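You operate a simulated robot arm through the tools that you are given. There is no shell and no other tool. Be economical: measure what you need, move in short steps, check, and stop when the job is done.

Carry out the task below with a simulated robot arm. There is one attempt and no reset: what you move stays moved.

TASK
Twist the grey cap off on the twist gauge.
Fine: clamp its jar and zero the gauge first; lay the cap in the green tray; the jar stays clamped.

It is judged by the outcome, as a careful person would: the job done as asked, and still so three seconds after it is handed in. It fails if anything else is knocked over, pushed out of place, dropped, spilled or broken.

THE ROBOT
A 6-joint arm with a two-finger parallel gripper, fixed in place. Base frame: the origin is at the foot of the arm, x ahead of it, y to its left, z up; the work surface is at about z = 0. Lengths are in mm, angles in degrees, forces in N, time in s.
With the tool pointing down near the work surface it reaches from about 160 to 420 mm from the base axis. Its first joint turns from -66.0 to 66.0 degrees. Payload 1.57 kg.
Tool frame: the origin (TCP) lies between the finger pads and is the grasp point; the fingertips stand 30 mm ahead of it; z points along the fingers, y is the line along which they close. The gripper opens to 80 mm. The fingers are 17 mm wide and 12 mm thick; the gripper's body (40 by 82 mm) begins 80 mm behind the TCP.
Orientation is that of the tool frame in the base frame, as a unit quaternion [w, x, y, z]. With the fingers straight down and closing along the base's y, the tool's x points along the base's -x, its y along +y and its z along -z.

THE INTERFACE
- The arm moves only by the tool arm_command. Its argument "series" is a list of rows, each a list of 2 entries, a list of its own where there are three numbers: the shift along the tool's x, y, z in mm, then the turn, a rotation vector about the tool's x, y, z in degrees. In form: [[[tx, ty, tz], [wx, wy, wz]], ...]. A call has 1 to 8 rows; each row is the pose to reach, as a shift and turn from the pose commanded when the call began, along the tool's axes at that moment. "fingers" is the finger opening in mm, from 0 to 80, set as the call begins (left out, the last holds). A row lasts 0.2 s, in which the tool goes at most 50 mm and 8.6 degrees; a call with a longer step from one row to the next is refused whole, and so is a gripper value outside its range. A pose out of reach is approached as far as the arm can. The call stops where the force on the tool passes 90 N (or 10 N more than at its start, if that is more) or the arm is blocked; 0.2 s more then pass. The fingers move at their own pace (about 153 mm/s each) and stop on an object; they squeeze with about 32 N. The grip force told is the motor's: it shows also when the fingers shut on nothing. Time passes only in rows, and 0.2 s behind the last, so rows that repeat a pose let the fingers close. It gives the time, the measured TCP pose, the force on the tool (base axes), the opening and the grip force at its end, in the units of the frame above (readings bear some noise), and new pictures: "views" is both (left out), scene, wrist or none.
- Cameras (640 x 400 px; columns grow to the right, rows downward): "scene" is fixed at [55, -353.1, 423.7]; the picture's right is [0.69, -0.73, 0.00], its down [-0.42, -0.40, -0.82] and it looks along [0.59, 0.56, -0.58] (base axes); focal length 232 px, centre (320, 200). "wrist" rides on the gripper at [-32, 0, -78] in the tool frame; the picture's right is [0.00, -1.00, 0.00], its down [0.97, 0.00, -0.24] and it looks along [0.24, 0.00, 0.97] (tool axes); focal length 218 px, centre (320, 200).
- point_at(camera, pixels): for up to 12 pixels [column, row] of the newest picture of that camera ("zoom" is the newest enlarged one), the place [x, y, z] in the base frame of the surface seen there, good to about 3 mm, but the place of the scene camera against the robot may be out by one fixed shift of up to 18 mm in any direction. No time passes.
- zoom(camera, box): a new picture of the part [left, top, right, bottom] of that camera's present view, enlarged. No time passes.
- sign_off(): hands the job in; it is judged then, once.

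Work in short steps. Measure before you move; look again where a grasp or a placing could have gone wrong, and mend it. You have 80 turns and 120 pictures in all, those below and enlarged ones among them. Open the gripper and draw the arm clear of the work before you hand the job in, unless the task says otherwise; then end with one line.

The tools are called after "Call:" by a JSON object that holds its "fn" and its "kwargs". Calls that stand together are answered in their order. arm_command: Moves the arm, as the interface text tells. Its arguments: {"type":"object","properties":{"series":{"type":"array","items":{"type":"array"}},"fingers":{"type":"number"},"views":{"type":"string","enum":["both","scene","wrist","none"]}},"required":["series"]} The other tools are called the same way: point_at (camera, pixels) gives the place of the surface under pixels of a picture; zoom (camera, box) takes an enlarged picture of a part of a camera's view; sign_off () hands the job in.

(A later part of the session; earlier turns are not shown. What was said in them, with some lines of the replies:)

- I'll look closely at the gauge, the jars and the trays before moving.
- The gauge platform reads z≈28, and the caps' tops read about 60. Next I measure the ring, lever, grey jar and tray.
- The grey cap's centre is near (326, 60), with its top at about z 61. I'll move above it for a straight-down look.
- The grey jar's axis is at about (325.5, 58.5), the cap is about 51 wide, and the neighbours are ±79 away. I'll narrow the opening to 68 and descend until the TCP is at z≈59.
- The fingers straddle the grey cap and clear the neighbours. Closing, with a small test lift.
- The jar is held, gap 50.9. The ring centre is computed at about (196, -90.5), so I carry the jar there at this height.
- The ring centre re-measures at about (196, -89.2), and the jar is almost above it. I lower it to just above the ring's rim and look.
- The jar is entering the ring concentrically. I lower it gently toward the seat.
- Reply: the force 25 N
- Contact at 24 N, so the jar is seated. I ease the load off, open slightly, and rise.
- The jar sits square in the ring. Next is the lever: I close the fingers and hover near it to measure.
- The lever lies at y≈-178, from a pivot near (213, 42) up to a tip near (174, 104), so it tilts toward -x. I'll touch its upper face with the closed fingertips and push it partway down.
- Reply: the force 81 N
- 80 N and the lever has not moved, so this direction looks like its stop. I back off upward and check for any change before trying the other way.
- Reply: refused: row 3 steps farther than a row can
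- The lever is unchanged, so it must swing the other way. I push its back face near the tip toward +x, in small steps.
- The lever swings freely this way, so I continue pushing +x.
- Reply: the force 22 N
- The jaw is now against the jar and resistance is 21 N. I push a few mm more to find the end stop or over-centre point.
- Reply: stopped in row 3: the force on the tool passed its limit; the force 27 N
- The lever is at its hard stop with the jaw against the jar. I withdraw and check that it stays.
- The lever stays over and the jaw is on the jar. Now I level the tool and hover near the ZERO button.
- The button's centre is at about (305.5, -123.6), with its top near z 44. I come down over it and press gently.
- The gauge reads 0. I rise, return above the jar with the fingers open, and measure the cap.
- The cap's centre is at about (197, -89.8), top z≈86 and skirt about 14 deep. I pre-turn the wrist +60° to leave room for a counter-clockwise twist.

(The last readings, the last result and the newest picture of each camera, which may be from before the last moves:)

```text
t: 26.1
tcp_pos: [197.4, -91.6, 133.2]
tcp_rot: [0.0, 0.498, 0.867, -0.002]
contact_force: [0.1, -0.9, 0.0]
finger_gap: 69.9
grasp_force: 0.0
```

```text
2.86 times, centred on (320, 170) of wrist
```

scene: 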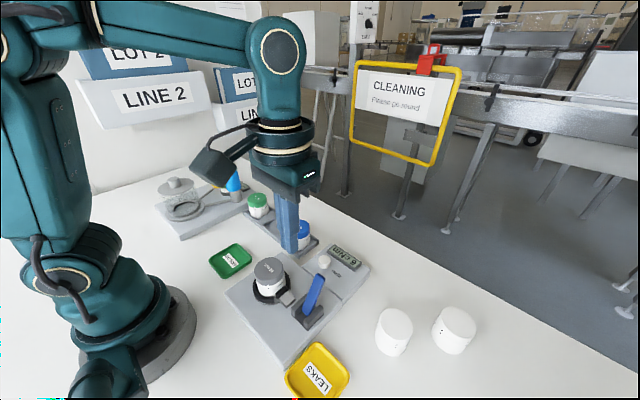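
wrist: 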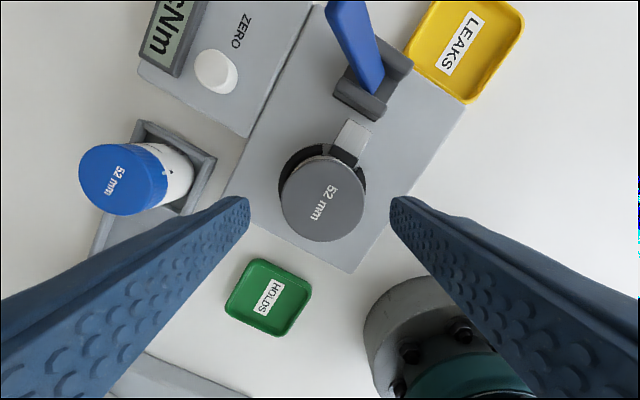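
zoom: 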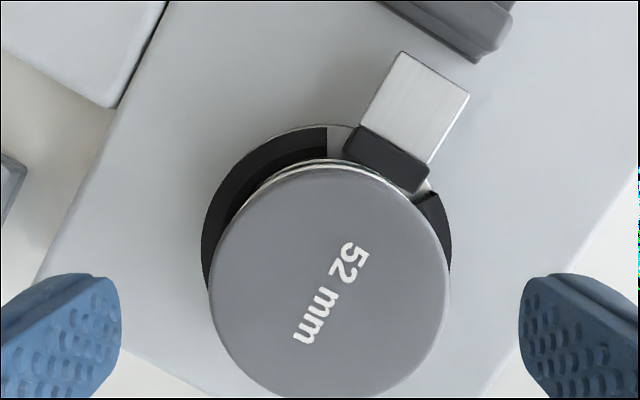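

The cap sits about 1.8 mm off in -y and 1.5 in -x of the tool. I correct that and descend so only the skirt is gripped, with TCP z≈104.

Call:
{"fn": "arm_command", "kwargs": {"series": [[[-1.5, -1.8, 10], [0, 0, 0]], [[-1.5, -1.8, 20], [0, 0, 0]], [[-1.5, -1.8, 29], [0, 0, 0]], [[-1.5, -1.8, 29], [0, 0, 0]]], "views": "none"}}

Call:
{"fn": "arm_command", "kwargs": {"series": [[[0, 0, 0], [0, 0, 0]], [[0, 0, 0], [0, 0, 0]]], "fingers": 44, "views": "none"}}

Call:
{"fn": "zoom", "kwargs": {"camera": "scene", "box": [240, 240, 320, 300]}}

```text
t: 27.1
tcp_pos: [196.5, -90.8, 104.6]
tcp_rot: [-0.001, 0.496, 0.868, -0.001]
contact_force: [-0.3, -0.3, -0.2]
finger_gap: 70.2
grasp_force: 0.1
```

```text
t: 27.6
tcp_pos: [197.8, -91.6, 105.6]
tcp_rot: [-0.001, 0.496, 0.869, -0.003]
contact_force: [-4.9, -4.0, -0.4]
finger_gap: 49.1
grasp_force: 32.0
```

```text
6.67 times, centred on (280, 270) of scene
```

zoom: 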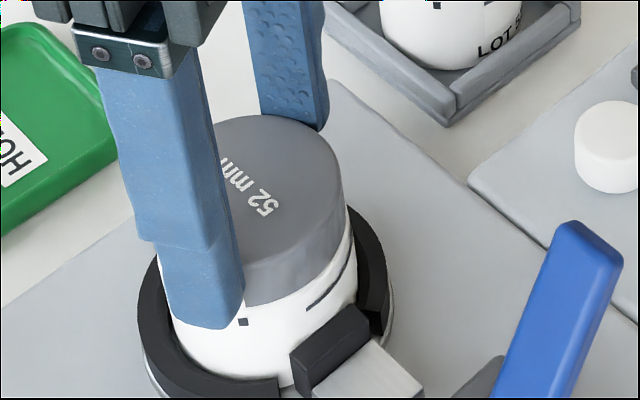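

The cap is gripped. Now I twist counter-clockwise seen from above (negative tool z) and watch the gauge and the marks.

Call:
{"fn": "arm_command", "kwargs": {"series": [[[0, 0, 0], [0, 0, -8]], [[0, 0, 0], [0, 0, -16]], [[0, 0, 0], [0, 0, -24]], [[0, 0, 0], [0, 0, -32]]], "views": "none"}}

Call:
{"fn": "zoom", "kwargs": {"camera": "scene", "box": [240, 230, 370, 310]}}

```text
t: 28.6
tcp_pos: [197.3, -92.6, 106.2]
tcp_rot: [0.0, 0.237, 0.971, 0.001]
contact_force: [3.0, 18.3, -0.3]
finger_gap: 49.0
grasp_force: 31.6
```

```text
4.92 times, centred on (305, 270) of scene
```

zoom: 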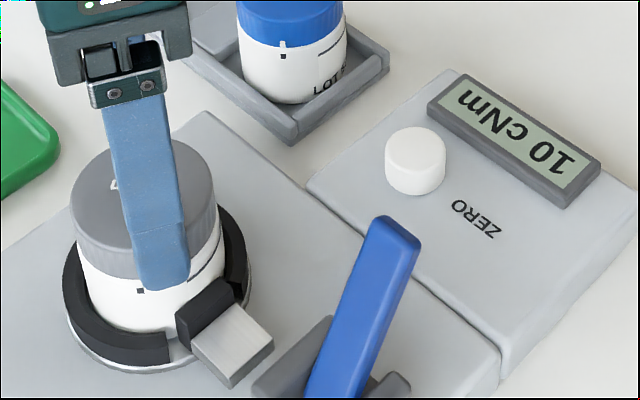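

The gauge reads 10 cNm, the cap is turning and rising slightly, and there is an 18 N side load. I recentre about 1.5 mm toward +y and continue.

Call:
{"fn": "arm_command", "kwargs": {"series": [[[0.7, 1.3, -0.1], [0, 0, -8]], [[0.7, 1.3, -0.2], [0, 0, -16]], [[0.7, 1.3, -0.4], [0, 0, -24]], [[0.7, 1.3, -0.5], [0, 0, -32]], [[0.7, 1.3, -0.7], [0, 0, -40]], [[0.7, 1.3, -0.8], [0, 0, -48]], [[0.7, 1.3, -1], [0, 0, -56]]], "views": "none"}}

Call:
{"fn": "zoom", "kwargs": {"camera": "scene", "box": [240, 230, 370, 310]}}

```text
t: 30.2
tcp_pos: [196.3, -89.2, 105.9]
tcp_rot: [0.001, -0.245, 0.97, 0.002]
contact_force: [7.8, 26.8, -0.1]
finger_gap: 49.3
grasp_force: 32.1
```

```text
4.92 times, centred on (305, 270) of scene
```

zoom: 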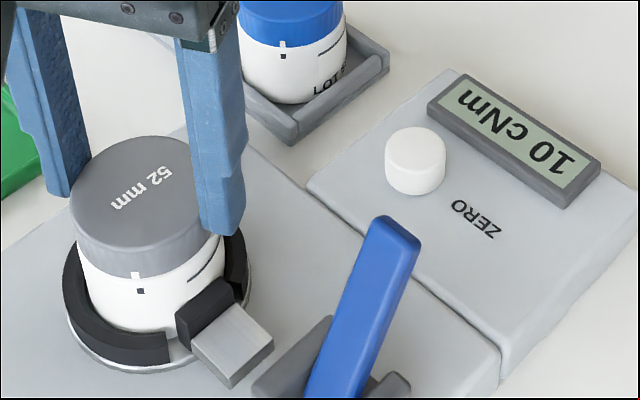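

The "52 mm" text has turned about 88°, so the cap is unscrewing. I shift another 1.5 mm toward +y to relieve the side load and continue turning.

Call:
{"fn": "arm_command", "kwargs": {"series": [[[-0.8, 1.5, -0.1], [0, 0, -8]], [[-0.8, 1.5, -0.3], [0, 0, -16]], [[-0.8, 1.5, -0.5], [0, 0, -24]], [[-0.8, 1.5, -0.7], [0, 0, -32]], [[-0.8, 1.5, -0.9], [0, 0, -40]], [[-0.8, 1.5, -1], [0, 0, -48]], [[-0.8, 1.5, -1.2], [0, 0, -56]]], "views": "none"}}

Call:
{"fn": "zoom", "kwargs": {"camera": "scene", "box": [240, 230, 370, 310]}}

```text
t: 31.9
tcp_pos: [196.6, -87.9, 107.0]
tcp_rot: [-0.001, -0.673, 0.739, 0.002]
contact_force: [-8.1, 20.9, -2.6]
finger_gap: 49.2
grasp_force: 31.9
```

```text
4.92 times, centred on (305, 270) of scene
```

zoom: 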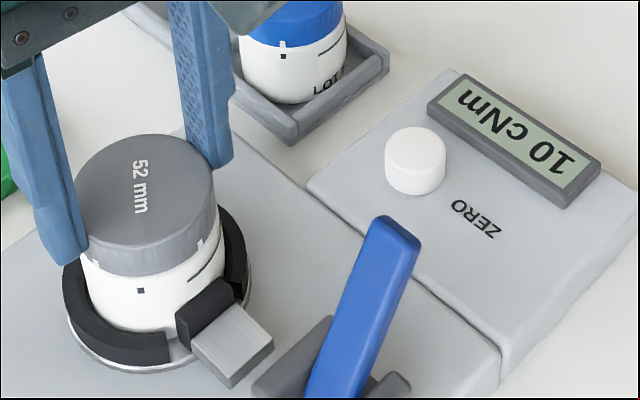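

The cap mark has now moved well to the right of the jar mark, about 144° in total. I keep turning with a little more centring.

Call:
{"fn": "arm_command", "kwargs": {"series": [[[-1.5, 0.5, 0], [0, 0, -8]], [[-1.5, 0.5, -0.2], [0, 0, -16]], [[-1.5, 0.5, -0.4], [0, 0, -24]], [[-1.5, 0.5, -0.6], [0, 0, -32]], [[-1.5, 0.5, -0.8], [0, 0, -40]], [[-1.5, 0.5, -1], [0, 0, -48]], [[-1.5, 0.5, -1], [0, 0, -56]]]}}

Call:
{"fn": "zoom", "kwargs": {"camera": "scene", "box": [240, 230, 370, 310]}}

```text
t: 33.5
tcp_pos: [194.0, -88.5, 107.6]
tcp_rot: [0.003, 0.942, -0.335, -0.002]
contact_force: [-24.5, -22.0, -11.5]
finger_gap: 49.5
grasp_force: 32.1
```

scene: 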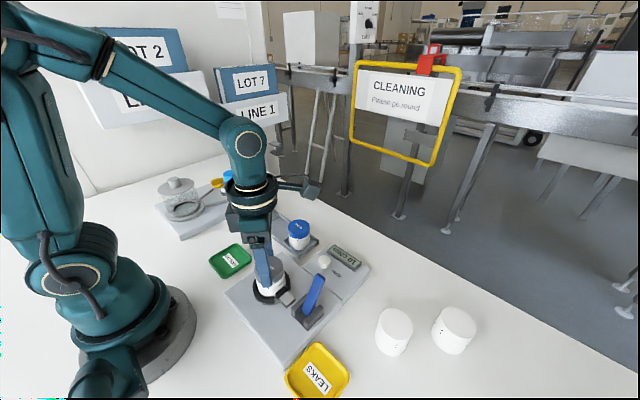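
wrist: 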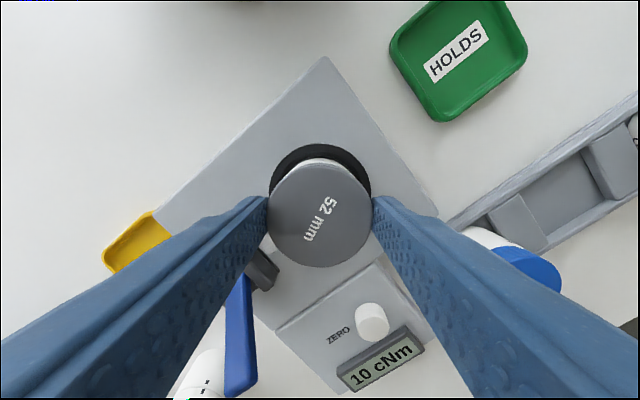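

```text
4.92 times, centred on (305, 270) of scene
```

zoom: 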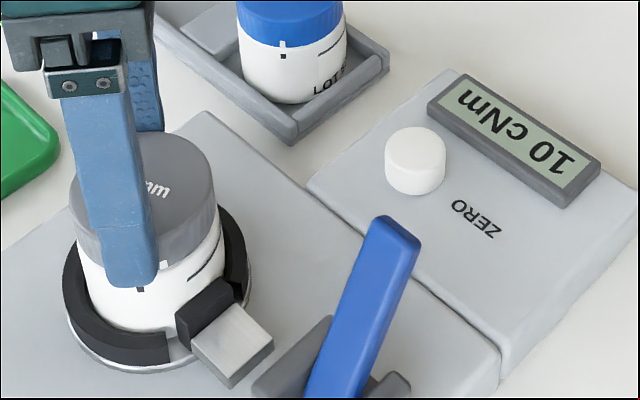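

The cap has followed the tool the full ~200°, as its text still lies as at the start in the wrist view. I relieve the side and lift load and try a bit further.

Call:
{"fn": "arm_command", "kwargs": {"series": [[[-0.4, 1.9, 0.4], [0, 0, 0]], [[-0.4, 1.9, 0.3], [0, 0, -8]], [[-0.4, 1.9, 0.2], [0, 0, -16]], [[-0.4, 1.9, 0], [0, 0, -24]], [[-0.4, 1.9, -0.2], [0, 0, -32]]], "views": "wrist"}}

```text
t: 34.6
tcp_pos: [196.4, -74.0, 107.9]
tcp_rot: [0.023, 0.994, -0.103, -0.004]
contact_force: [-7.5, -36.8, -9.3]
finger_gap: 77.9
grasp_force: 18.9
out of reach, approached as far as the arm can: row 4, 5
stopped in row 5: the force on the tool passed its limit (the readings are from after the stop); the commanded pose is now the measured one
```

wrist: 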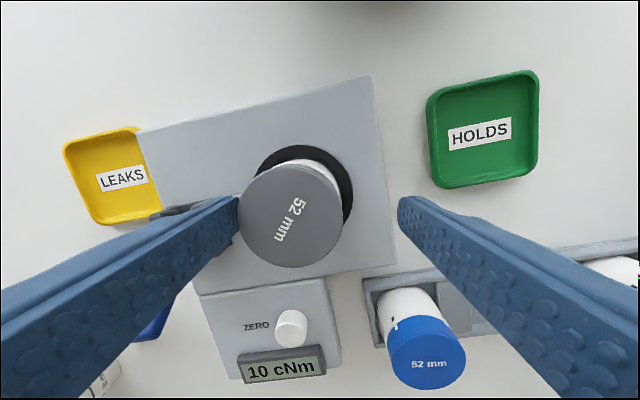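

The wrist hit its joint limit and the tool swung off-centre, opening the fingers. I open fully, move back over the jar axis, then rise and check.

Call:
{"fn": "arm_command", "kwargs": {"series": [[[0, 3, 0], [0, 0, 0]], [[0, 9, 0], [0, 0, 0]], [[0, 15, 0], [0, 0, 0]], [[0, 15, -15], [0, 0, 2]], [[0, 15, -45], [0, 0, 8]], [[0, 15, -75], [0, 0, 16]]], "fingers": 80}}

Call:
{"fn": "zoom", "kwargs": {"camera": "scene", "box": [240, 230, 370, 310]}}

Call:
{"fn": "zoom", "kwargs": {"camera": "wrist", "box": [220, 100, 420, 240]}}

```text
t: 36.0
tcp_pos: [195.8, -83.0, 183.8]
tcp_rot: [0.02, 0.97, -0.242, 0.001]
contact_force: [0.0, -0.3, 0.8]
finger_gap: 79.9
grasp_force: 0.2
out of reach, approached as far as the arm can: row 2, 3, 4
```

scene: 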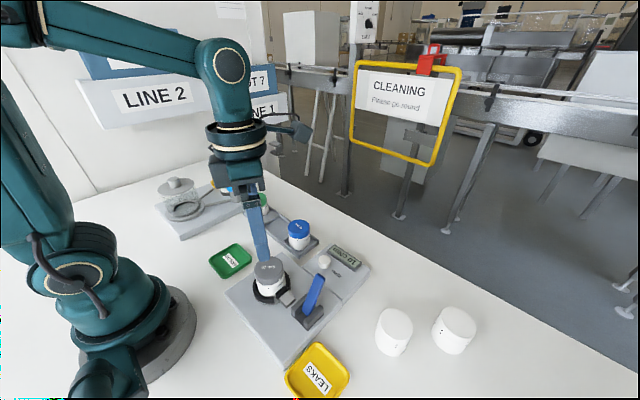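
wrist: 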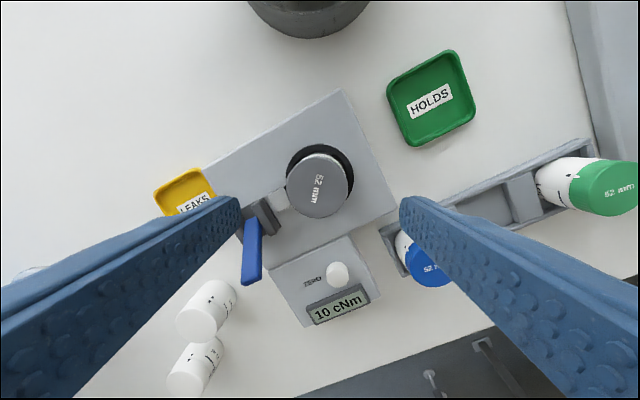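

```text
4.92 times, centred on (305, 270) of scene
```

zoom: 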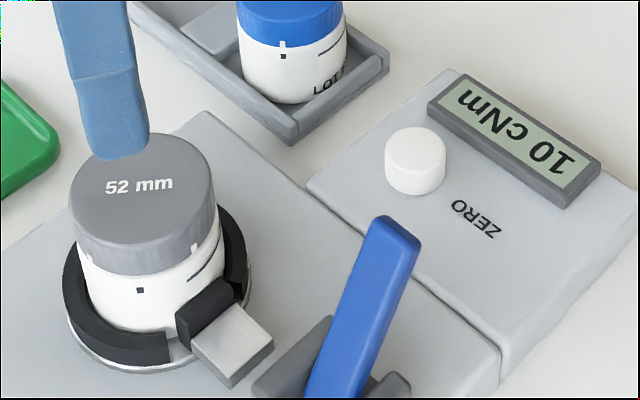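

```text
2.86 times, centred on (320, 170) of wrist
```

zoom: 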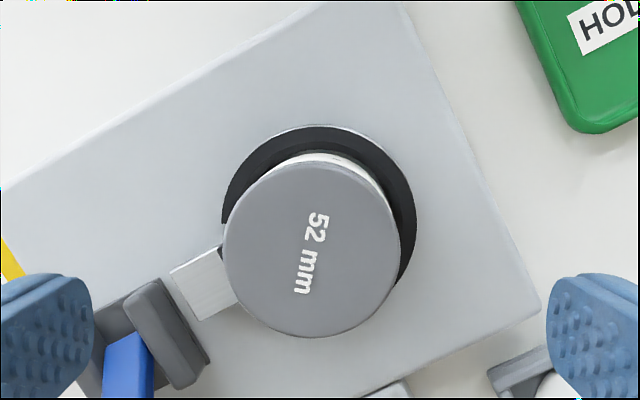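

The jar is still upright and clamped, and the gauge holds its 10 cNm reading. I wind the wrist back about 204° in the air for a second bite.

Call:
{"fn": "arm_command", "kwargs": {"series": [[[0, 0, 0], [0, 0, 8.5]], [[0, 0, 0], [0, 0, 17]], [[0, 0, 0], [0, 0, 25.5]], [[0, 0, 0], [0, 0, 34]], [[0, 0, 0], [0, 0, 42.5]], [[0, 0, 0], [0, 0, 51]], [[0, 0, 0], [0, 0, 59.5]], [[0, 0, 0], [0, 0, 68]]], "views": "none"}}

Call:
{"fn": "arm_command", "kwargs": {"series": [[[0, 0, 0], [0, 0, 8.5]], [[0, 0, 0], [0, 0, 17]], [[0, 0, 0], [0, 0, 25.5]], [[0, 0, 0], [0, 0, 34]], [[0, 0, 0], [0, 0, 42.5]], [[0, 0, 0], [0, 0, 51]], [[0, 0, 0], [0, 0, 59.5]], [[0, 0, 0], [0, 0, 68]]], "views": "none"}}

Call:
{"fn": "arm_command", "kwargs": {"series": [[[0, 0, 0], [0, 0, 8.5]], [[0, 0, 0], [0, 0, 17]], [[0, 0, 0], [0, 0, 25.5]], [[0, 0, 0], [0, 0, 34]], [[0, 0, 0], [0, 0, 42.5]], [[0, 0, 0], [0, 0, 51]], [[0, 0, 0], [0, 0, 59.5]], [[0, 0, 0], [0, 0, 68]]], "views": "wrist"}}

```text
t: 37.8
tcp_pos: [194.3, -83.0, 182.9]
tcp_rot: [-0.016, -0.667, 0.745, -0.012]
contact_force: [0.0, -0.2, -0.7]
finger_gap: 79.7
grasp_force: 0.1
```

```text
t: 39.6
tcp_pos: [195.6, -83.8, 183.2]
tcp_rot: [-0.007, -0.138, 0.99, -0.02]
contact_force: [-0.3, -0.7, -0.4]
finger_gap: 79.9
grasp_force: 0.0
```

```text
t: 41.4
tcp_pos: [194.9, -84.1, 183.7]
tcp_rot: [0.005, 0.438, 0.899, -0.02]
contact_force: [0.6, -0.8, 0.1]
finger_gap: 80.1
grasp_force: 0.0
```

wrist: 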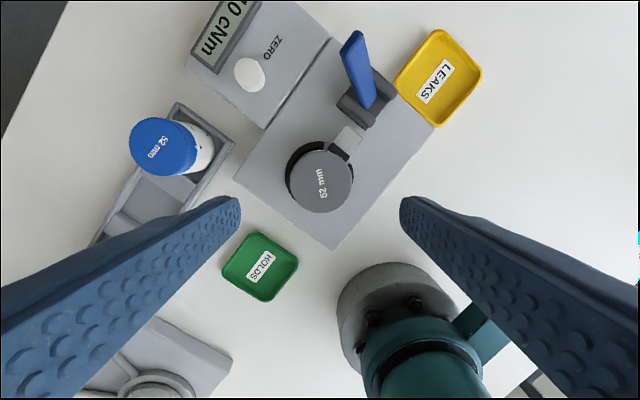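

I level the tool (about -1.8°, 1.5°), recentre to about (196.5, -89), and come down for a close look.

Call:
{"fn": "arm_command", "kwargs": {"series": [[[-4.9, -1.8, 10], [-1.8, 1.5, 0]], [[-4.9, -1.8, 30], [-1.8, 1.5, 0]], [[-4.9, -1.8, 50], [-1.8, 1.5, 0]], [[-4.9, -1.8, 50], [-1.8, 1.5, 0]]], "fingers": 70, "views": "wrist"}}

Call:
{"fn": "zoom", "kwargs": {"camera": "wrist", "box": [220, 120, 420, 260]}}

```text
t: 42.4
tcp_pos: [195.7, -89.8, 133.6]
tcp_rot: [0.0, 0.438, 0.899, 0.0]
contact_force: [-0.1, -0.7, -0.1]
finger_gap: 70.2
grasp_force: 0.0
```

wrist: 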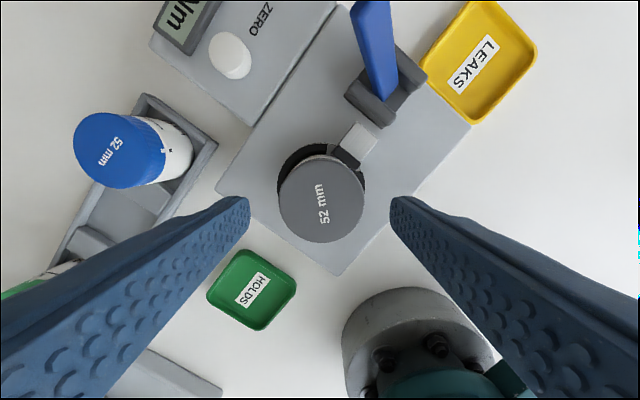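

```text
2.86 times, centred on (320, 190) of wrist
```

zoom: 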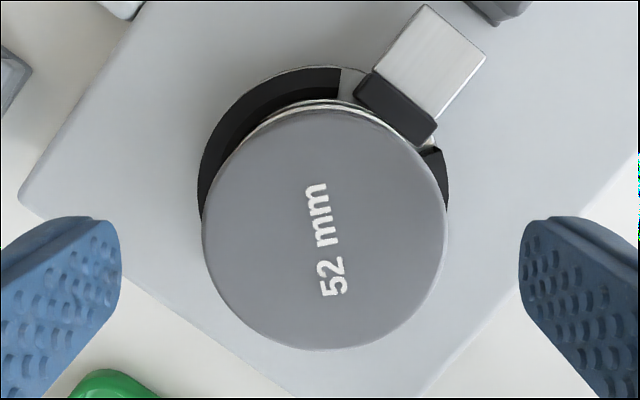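

Cap centre is within ~1 mm. I correct, descend to TCP z≈106, and grip.

Call:
{"fn": "arm_command", "kwargs": {"series": [[[-0.9, -0.9, 10], [0, 0, 0]], [[-0.9, -0.9, 20], [0, 0, 0]], [[-0.9, -0.9, 28], [0, 0, 0]], [[-0.9, -0.9, 28], [0, 0, 0]]], "views": "none"}}

Call:
{"fn": "arm_command", "kwargs": {"series": [[[0, 0, 0], [0, 0, 0]], [[0, 0, 0], [0, 0, 0]]], "fingers": 44, "views": "none"}}

Call:
{"fn": "arm_command", "kwargs": {"series": [[[0, 0, 0], [0, 0, -8]], [[0, 0, -0.2], [0, 0, -16]], [[0, 0, -0.3], [0, 0, -24]], [[0, 0, -0.5], [0, 0, -32]], [[0, 0, -0.6], [0, 0, -40]], [[0, 0, -0.7], [0, 0, -48]]], "views": "none"}}

Call:
{"fn": "zoom", "kwargs": {"camera": "scene", "box": [240, 230, 370, 310]}}

```text
t: 43.4
tcp_pos: [195.6, -91.9, 105.4]
tcp_rot: [0.0, 0.437, 0.899, 0.0]
contact_force: [0.1, -0.1, 0.2]
finger_gap: 70.2
grasp_force: 0.0
```

```text
t: 44.0
tcp_pos: [196.9, -92.1, 106.1]
tcp_rot: [0.0, 0.437, 0.899, 0.0]
contact_force: [-0.7, 1.2, -1.0]
finger_gap: 49.1
grasp_force: 32.6
```

```text
t: 45.4
tcp_pos: [195.9, -92.0, 106.8]
tcp_rot: [0.0, 0.033, 0.999, 0.0]
contact_force: [5.0, 13.9, -0.2]
finger_gap: 49.5
grasp_force: 31.7
```

```text
4.92 times, centred on (305, 270) of scene
```

zoom: 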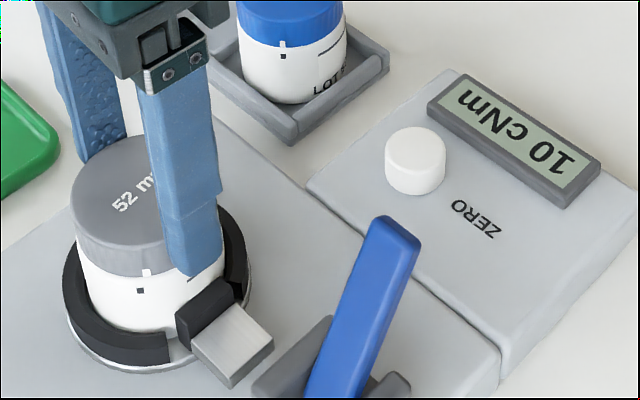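

The cap keeps turning with moderate load. Continuing.

Call:
{"fn": "arm_command", "kwargs": {"series": [[[0, 0.8, 0], [0, 0, -8]], [[0, 0.8, -0.1], [0, 0, -16]], [[0, 0.8, -0.2], [0, 0, -24]], [[0, 0.8, -0.3], [0, 0, -32]], [[0, 0.8, -0.5], [0, 0, -40]], [[0, 0.8, -0.6], [0, 0, -48]], [[0, 0.8, -0.8], [0, 0, -56]], [[0, 0.8, -0.9], [0, 0, -64]]], "views": "none"}}

Call:
{"fn": "zoom", "kwargs": {"camera": "scene", "box": [240, 230, 370, 310]}}

```text
t: 47.2
tcp_pos: [195.4, -91.6, 106.8]
tcp_rot: [-0.001, -0.501, 0.865, 0.0]
contact_force: [3.6, 10.0, -0.5]
finger_gap: 49.4
grasp_force: 31.6
```

```text
4.92 times, centred on (305, 270) of scene
```

zoom: 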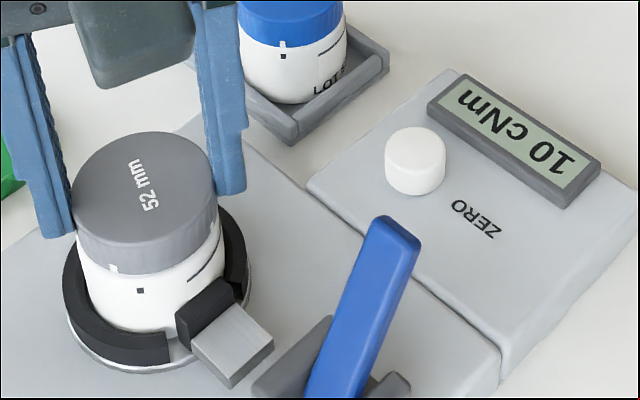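

Call:
{"fn": "arm_command", "kwargs": {"series": [[[0, 0.3, 0], [0, 0, -8]], [[0, 0.3, -0.1], [0, 0, -16]], [[0, 0.3, -0.2], [0, 0, -24]], [[0, 0.3, -0.3], [0, 0, -32]], [[0, 0.3, -0.5], [0, 0, -40]], [[0, 0.3, -0.6], [0, 0, -48]], [[0, 0.3, -0.8], [0, 0, -56]], [[0, 0.3, -0.9], [0, 0, -64]]], "views": "none"}}

Call:
{"fn": "zoom", "kwargs": {"camera": "scene", "box": [240, 230, 370, 310]}}

```text
t: 49.0
tcp_pos: [196.2, -91.8, 108.7]
tcp_rot: [0.0, 0.884, -0.468, 0.0]
contact_force: [-3.0, 12.8, 0.3]
finger_gap: 49.3
grasp_force: 31.8
```

```text
4.92 times, centred on (305, 270) of scene
```

zoom: 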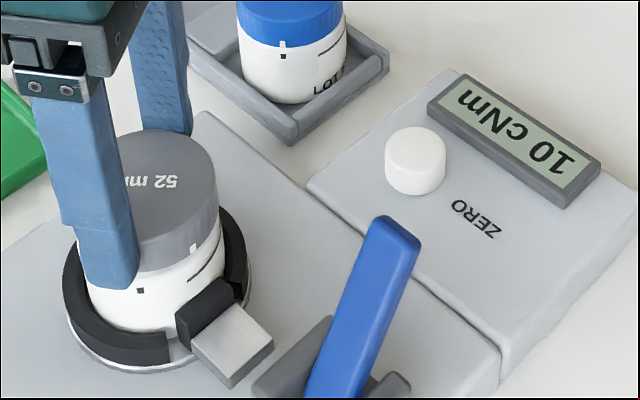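

About 380° turned in total. I test whether the cap is free with a gentle 4 mm lift, watching the vertical force.

Call:
{"fn": "arm_command", "kwargs": {"series": [[[0, 0, -1], [0, 0, 0]], [[0, 0, -2], [0, 0, 0]]], "views": "none"}}

Call:
{"fn": "zoom", "kwargs": {"camera": "scene", "box": [240, 230, 370, 310]}}

```text
t: 49.6
tcp_pos: [194.4, -90.1, 109.8]
tcp_rot: [0.001, 0.883, -0.469, -0.001]
contact_force: [-6.5, 10.1, -3.1]
finger_gap: 49.4
grasp_force: 31.9
```

```text
4.92 times, centred on (305, 270) of scene
```

zoom: 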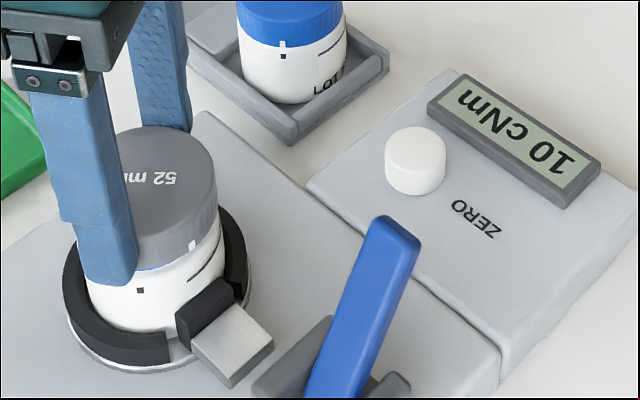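

A band shows under the skirt and the load is only 3 N, so the cap appears free. I lift a bit further.

Call:
{"fn": "arm_command", "kwargs": {"series": [[[0, 0, -2], [0, 0, 0]], [[0, 0, -4], [0, 0, 0]], [[0, 0, -6], [0, 0, 0]]], "views": "none"}}

Call:
{"fn": "zoom", "kwargs": {"camera": "scene", "box": [240, 230, 370, 310]}}

```text
t: 50.4
tcp_pos: [196.5, -91.5, 116.5]
tcp_rot: [0.001, 0.883, -0.469, 0.002]
contact_force: [0.6, -0.2, 0.7]
finger_gap: 49.3
grasp_force: 32.5
```

```text
4.92 times, centred on (305, 270) of scene
```

zoom: 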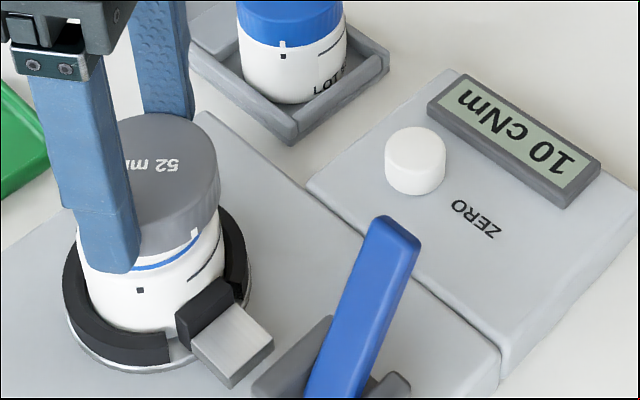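

The cap is free with no load. I lift it straight clear, then start turning toward -45° so the fingers will lie along the tray's diagonal.

Call:
{"fn": "arm_command", "kwargs": {"series": [[[0, 0, -12], [0, 0, 0]], [[0, 0, -26], [0, 0, 0]], [[0, 0, -42], [0, 0, 8]], [[0, 0, -58], [0, 0, 16]], [[0, 0, -74], [0, 0, 24]], [[0, 0, -74], [0, 0, 32]], [[0, 0, -74], [0, 0, 40]]]}}

Call:
{"fn": "zoom", "kwargs": {"camera": "scene", "box": [210, 190, 370, 330]}}

```text
t: 52.0
tcp_pos: [196.8, -91.4, 190.9]
tcp_rot: [0.001, -0.669, 0.743, -0.001]
contact_force: [0.2, -0.4, -0.9]
finger_gap: 49.6
grasp_force: 32.9
```

scene: 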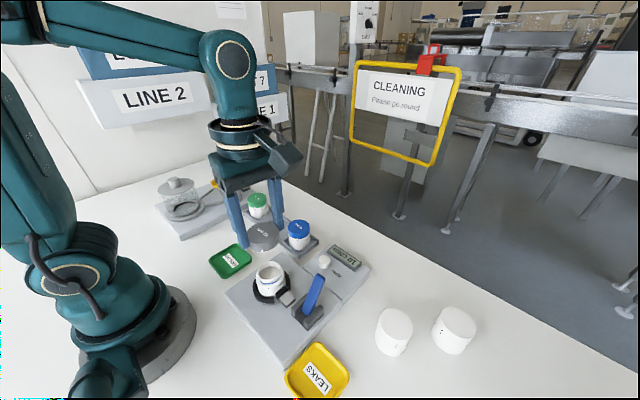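
wrist: 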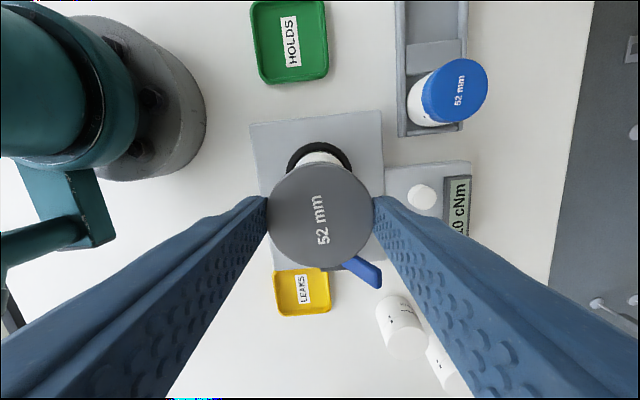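

```text
2.86 times, centred on (290, 260) of scene
```

zoom: 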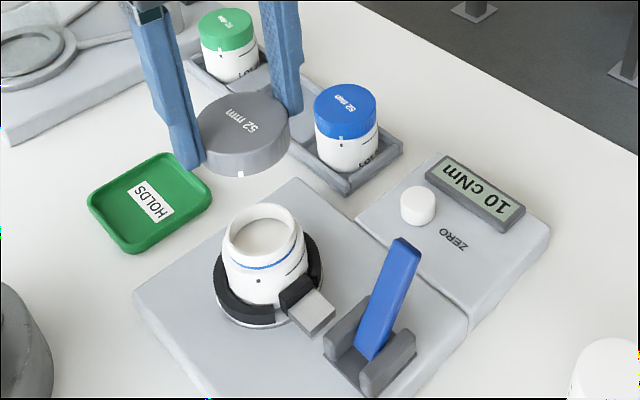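

The cap is off and the jar is still clamped. Next I measure the green tray.

Call:
{"fn": "zoom", "kwargs": {"camera": "wrist", "box": [230, 0, 350, 100]}}

Call:
{"fn": "point_at", "kwargs": {"camera": "wrist", "pixels": [[252, 8], [325, 5], [260, 82], [328, 76], [290, 41], [259, 40], [322, 40], [250, 40], [329, 40], [290, 75], [290, 82], [275, 60]]}}

```text
4.00 times, centred on (290, 50) of wrist
```

zoom: 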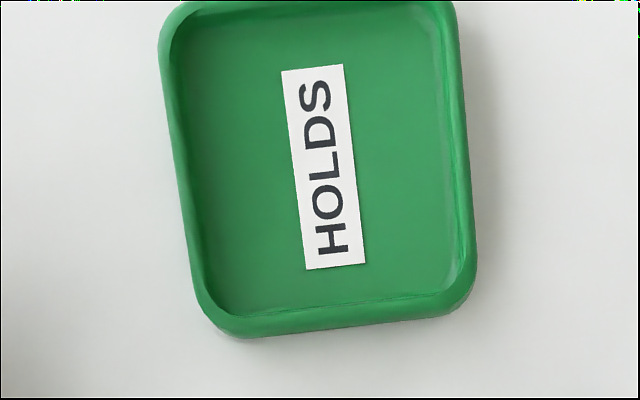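

```text
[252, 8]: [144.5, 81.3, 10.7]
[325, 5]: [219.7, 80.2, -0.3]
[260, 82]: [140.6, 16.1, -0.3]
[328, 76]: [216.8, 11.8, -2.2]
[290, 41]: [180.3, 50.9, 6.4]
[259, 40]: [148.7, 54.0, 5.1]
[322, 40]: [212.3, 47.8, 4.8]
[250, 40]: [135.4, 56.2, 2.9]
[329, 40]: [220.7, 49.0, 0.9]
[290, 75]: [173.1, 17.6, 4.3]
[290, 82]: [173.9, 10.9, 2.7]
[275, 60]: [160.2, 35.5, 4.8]
```

The tray's centre is at about (180, 48), with the floor near z 5. I carry the cap over it at this height and finish the turn to -45°.

Call:
{"fn": "arm_command", "kwargs": {"series": [[[-15, 4, 0], [0, 0, 8]], [[-45, 10, 0], [0, 0, 16]], [[-80, 18, 0], [0, 0, 24]], [[-112, 25, 0], [0, 0, 32]], [[-137, 31.3, 0], [0, 0, 40]], [[-137, 31.3, 0], [0, 0, 40]]]}}

```text
t: 53.4
tcp_pos: [178.9, 49.0, 189.2]
tcp_rot: [-0.001, -0.375, 0.927, -0.001]
contact_force: [-0.2, -0.4, -0.4]
finger_gap: 49.2
grasp_force: 31.8
```

scene: 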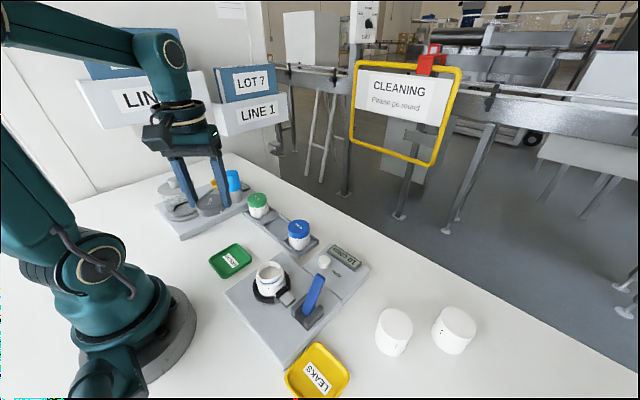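
wrist: 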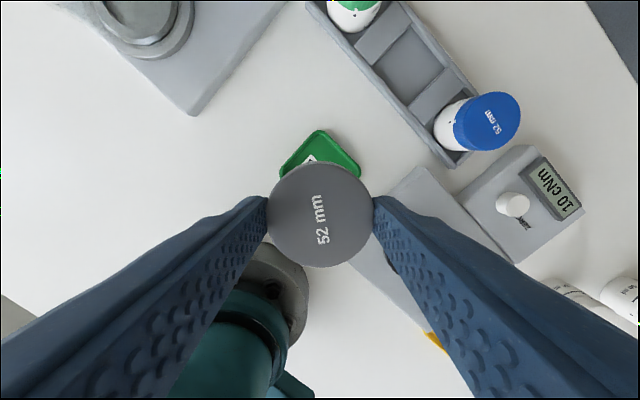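

Positioned over the tray. I descend, slowing near the floor.

Call:
{"fn": "arm_command", "kwargs": {"series": [[[0, 0, 40], [0, 0, 0]], [[0, 0, 80], [0, 0, 0]], [[0, 0, 115], [0, 0, 0]], [[0, 0, 135], [0, 0, 0]], [[0, 0, 142], [0, 0, 0]]]}}

Call:
{"fn": "zoom", "kwargs": {"camera": "scene", "box": [190, 220, 270, 290]}}

```text
t: 54.6
tcp_pos: [178.9, 48.1, 48.0]
tcp_rot: [0.0, -0.375, 0.927, 0.0]
contact_force: [0.1, -0.5, -0.2]
finger_gap: 49.6
grasp_force: 31.8
```

scene: 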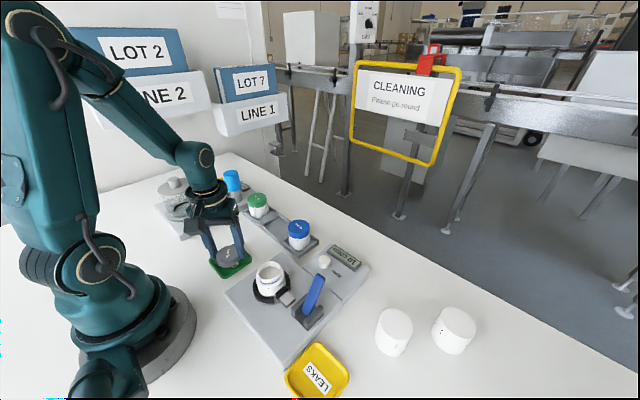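
wrist: 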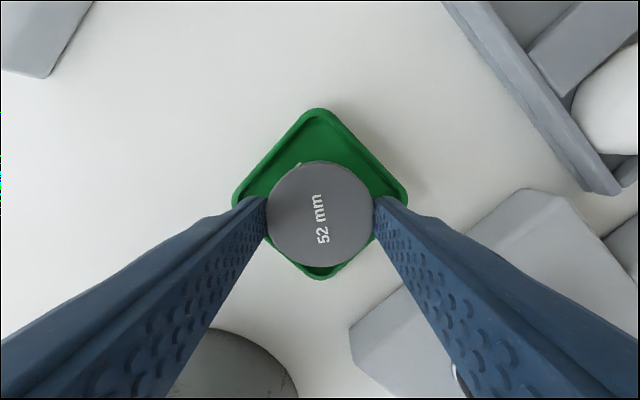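

```text
5.71 times, centred on (230, 255) of scene
```

zoom: 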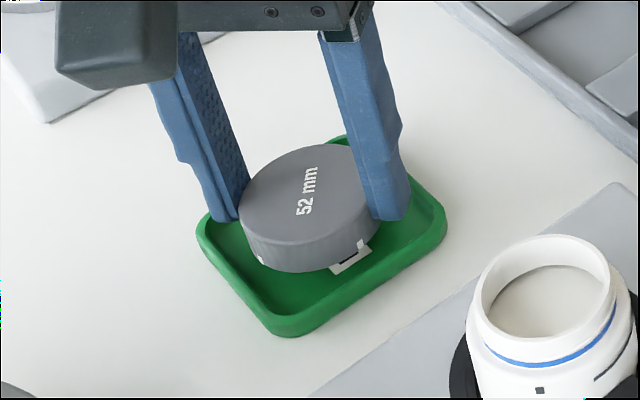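

The cap is inside the tray with the fingers along the diagonal. I lower in small steps to contact.

Call:
{"fn": "arm_command", "kwargs": {"series": [[[0, 0, 2], [0, 0, 0]], [[0, 0, 4], [0, 0, 0]], [[0, 0, 6], [0, 0, 0]], [[0, 0, 7], [0, 0, 0]]], "views": "none"}}

Call:
{"fn": "zoom", "kwargs": {"camera": "scene", "box": [190, 220, 270, 290]}}

```text
t: 55.6
tcp_pos: [179.0, 48.7, 40.6]
tcp_rot: [-0.001, -0.375, 0.927, 0.0]
contact_force: [0.7, 0.5, -0.2]
finger_gap: 49.2
grasp_force: 32.3
```

```text
5.71 times, centred on (230, 255) of scene
```

zoom: 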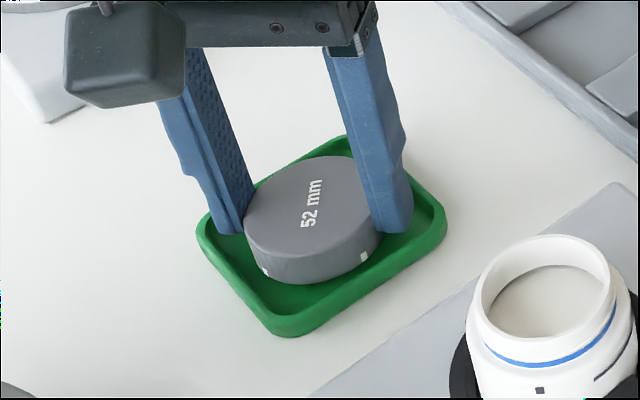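

Call:
{"fn": "arm_command", "kwargs": {"series": [[[0, 0, 1], [0, 0, 0]], [[0, 0, 2], [0, 0, 0]], [[0, 0, 3], [0, 0, 0]]], "views": "none"}}

Call:
{"fn": "zoom", "kwargs": {"camera": "scene", "box": [190, 220, 270, 290]}}

```text
t: 56.4
tcp_pos: [179.7, 48.7, 38.6]
tcp_rot: [0.001, -0.375, 0.927, 0.0]
contact_force: [0.2, -2.0, 8.1]
finger_gap: 49.1
grasp_force: 31.9
```

```text
5.71 times, centred on (230, 255) of scene
```

zoom: 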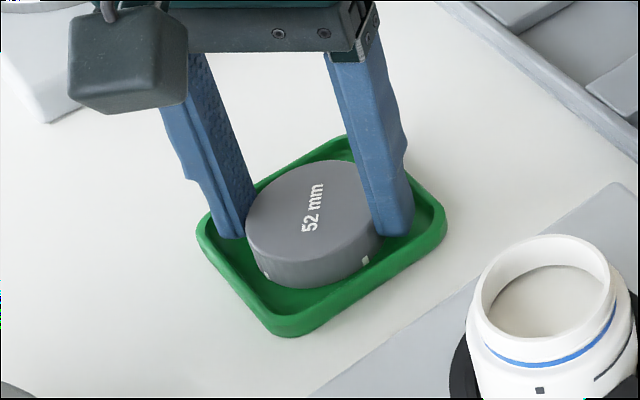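

The cap has touched the tray floor at 8 N. I relax, open just a little so the fingers stay inside the tray, and rise straight up.

Call:
{"fn": "arm_command", "kwargs": {"series": [[[0, 0, -0.7], [0, 0, 0]], [[0, 0, -0.7], [0, 0, 0]], [[0, 0, -6], [0, 0, 0]], [[0, 0, -20], [0, 0, 0]], [[0, 0, -60], [0, 0, 0]], [[0, 0, -105], [0, 0, 0]], [[0, 0, -150], [0, 0, 0]]], "fingers": 55}}

Call:
{"fn": "zoom", "kwargs": {"camera": "scene", "box": [200, 200, 380, 340]}}

```text
t: 58.0
tcp_pos: [178.1, 49.1, 189.7]
tcp_rot: [0.001, -0.376, 0.927, 0.0]
contact_force: [-0.1, 0.1, 0.4]
finger_gap: 55.0
grasp_force: 0.0
```

scene: 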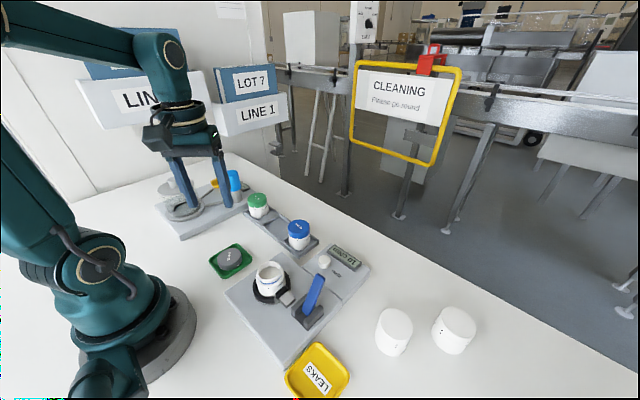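
wrist: 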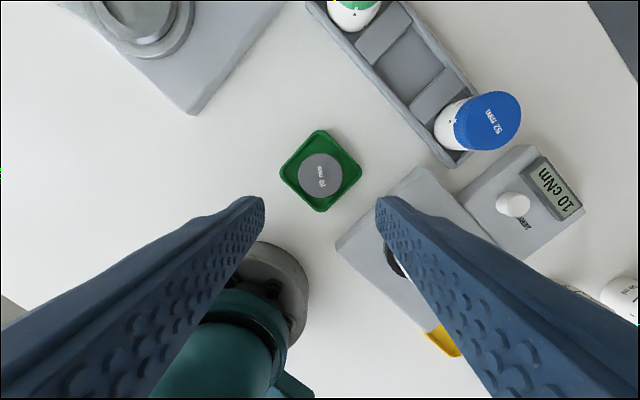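

```text
2.86 times, centred on (290, 270) of scene
```

zoom: 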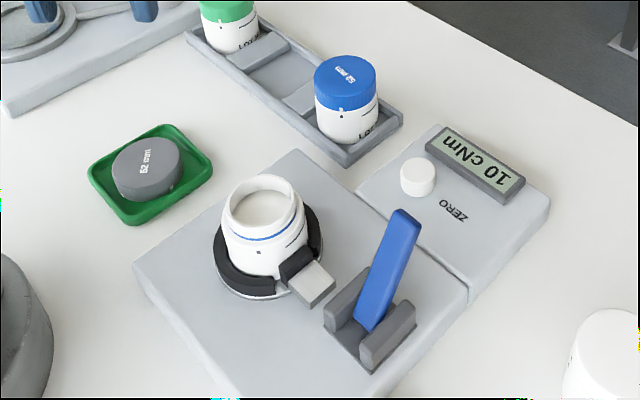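

The cap lies flat in the green tray, the jar is clamped and upright, and the arm is clear with the gripper open. Handing in.

Call:
{"fn": "sign_off", "kwargs": {}}

```text
The job is handed in.
```

The grey cap is twisted off and lying flat in the green tray; its jar was clamped and the gauge zeroed beforehand, and the jar is still clamped, with the gauge now reading 10 cNm.
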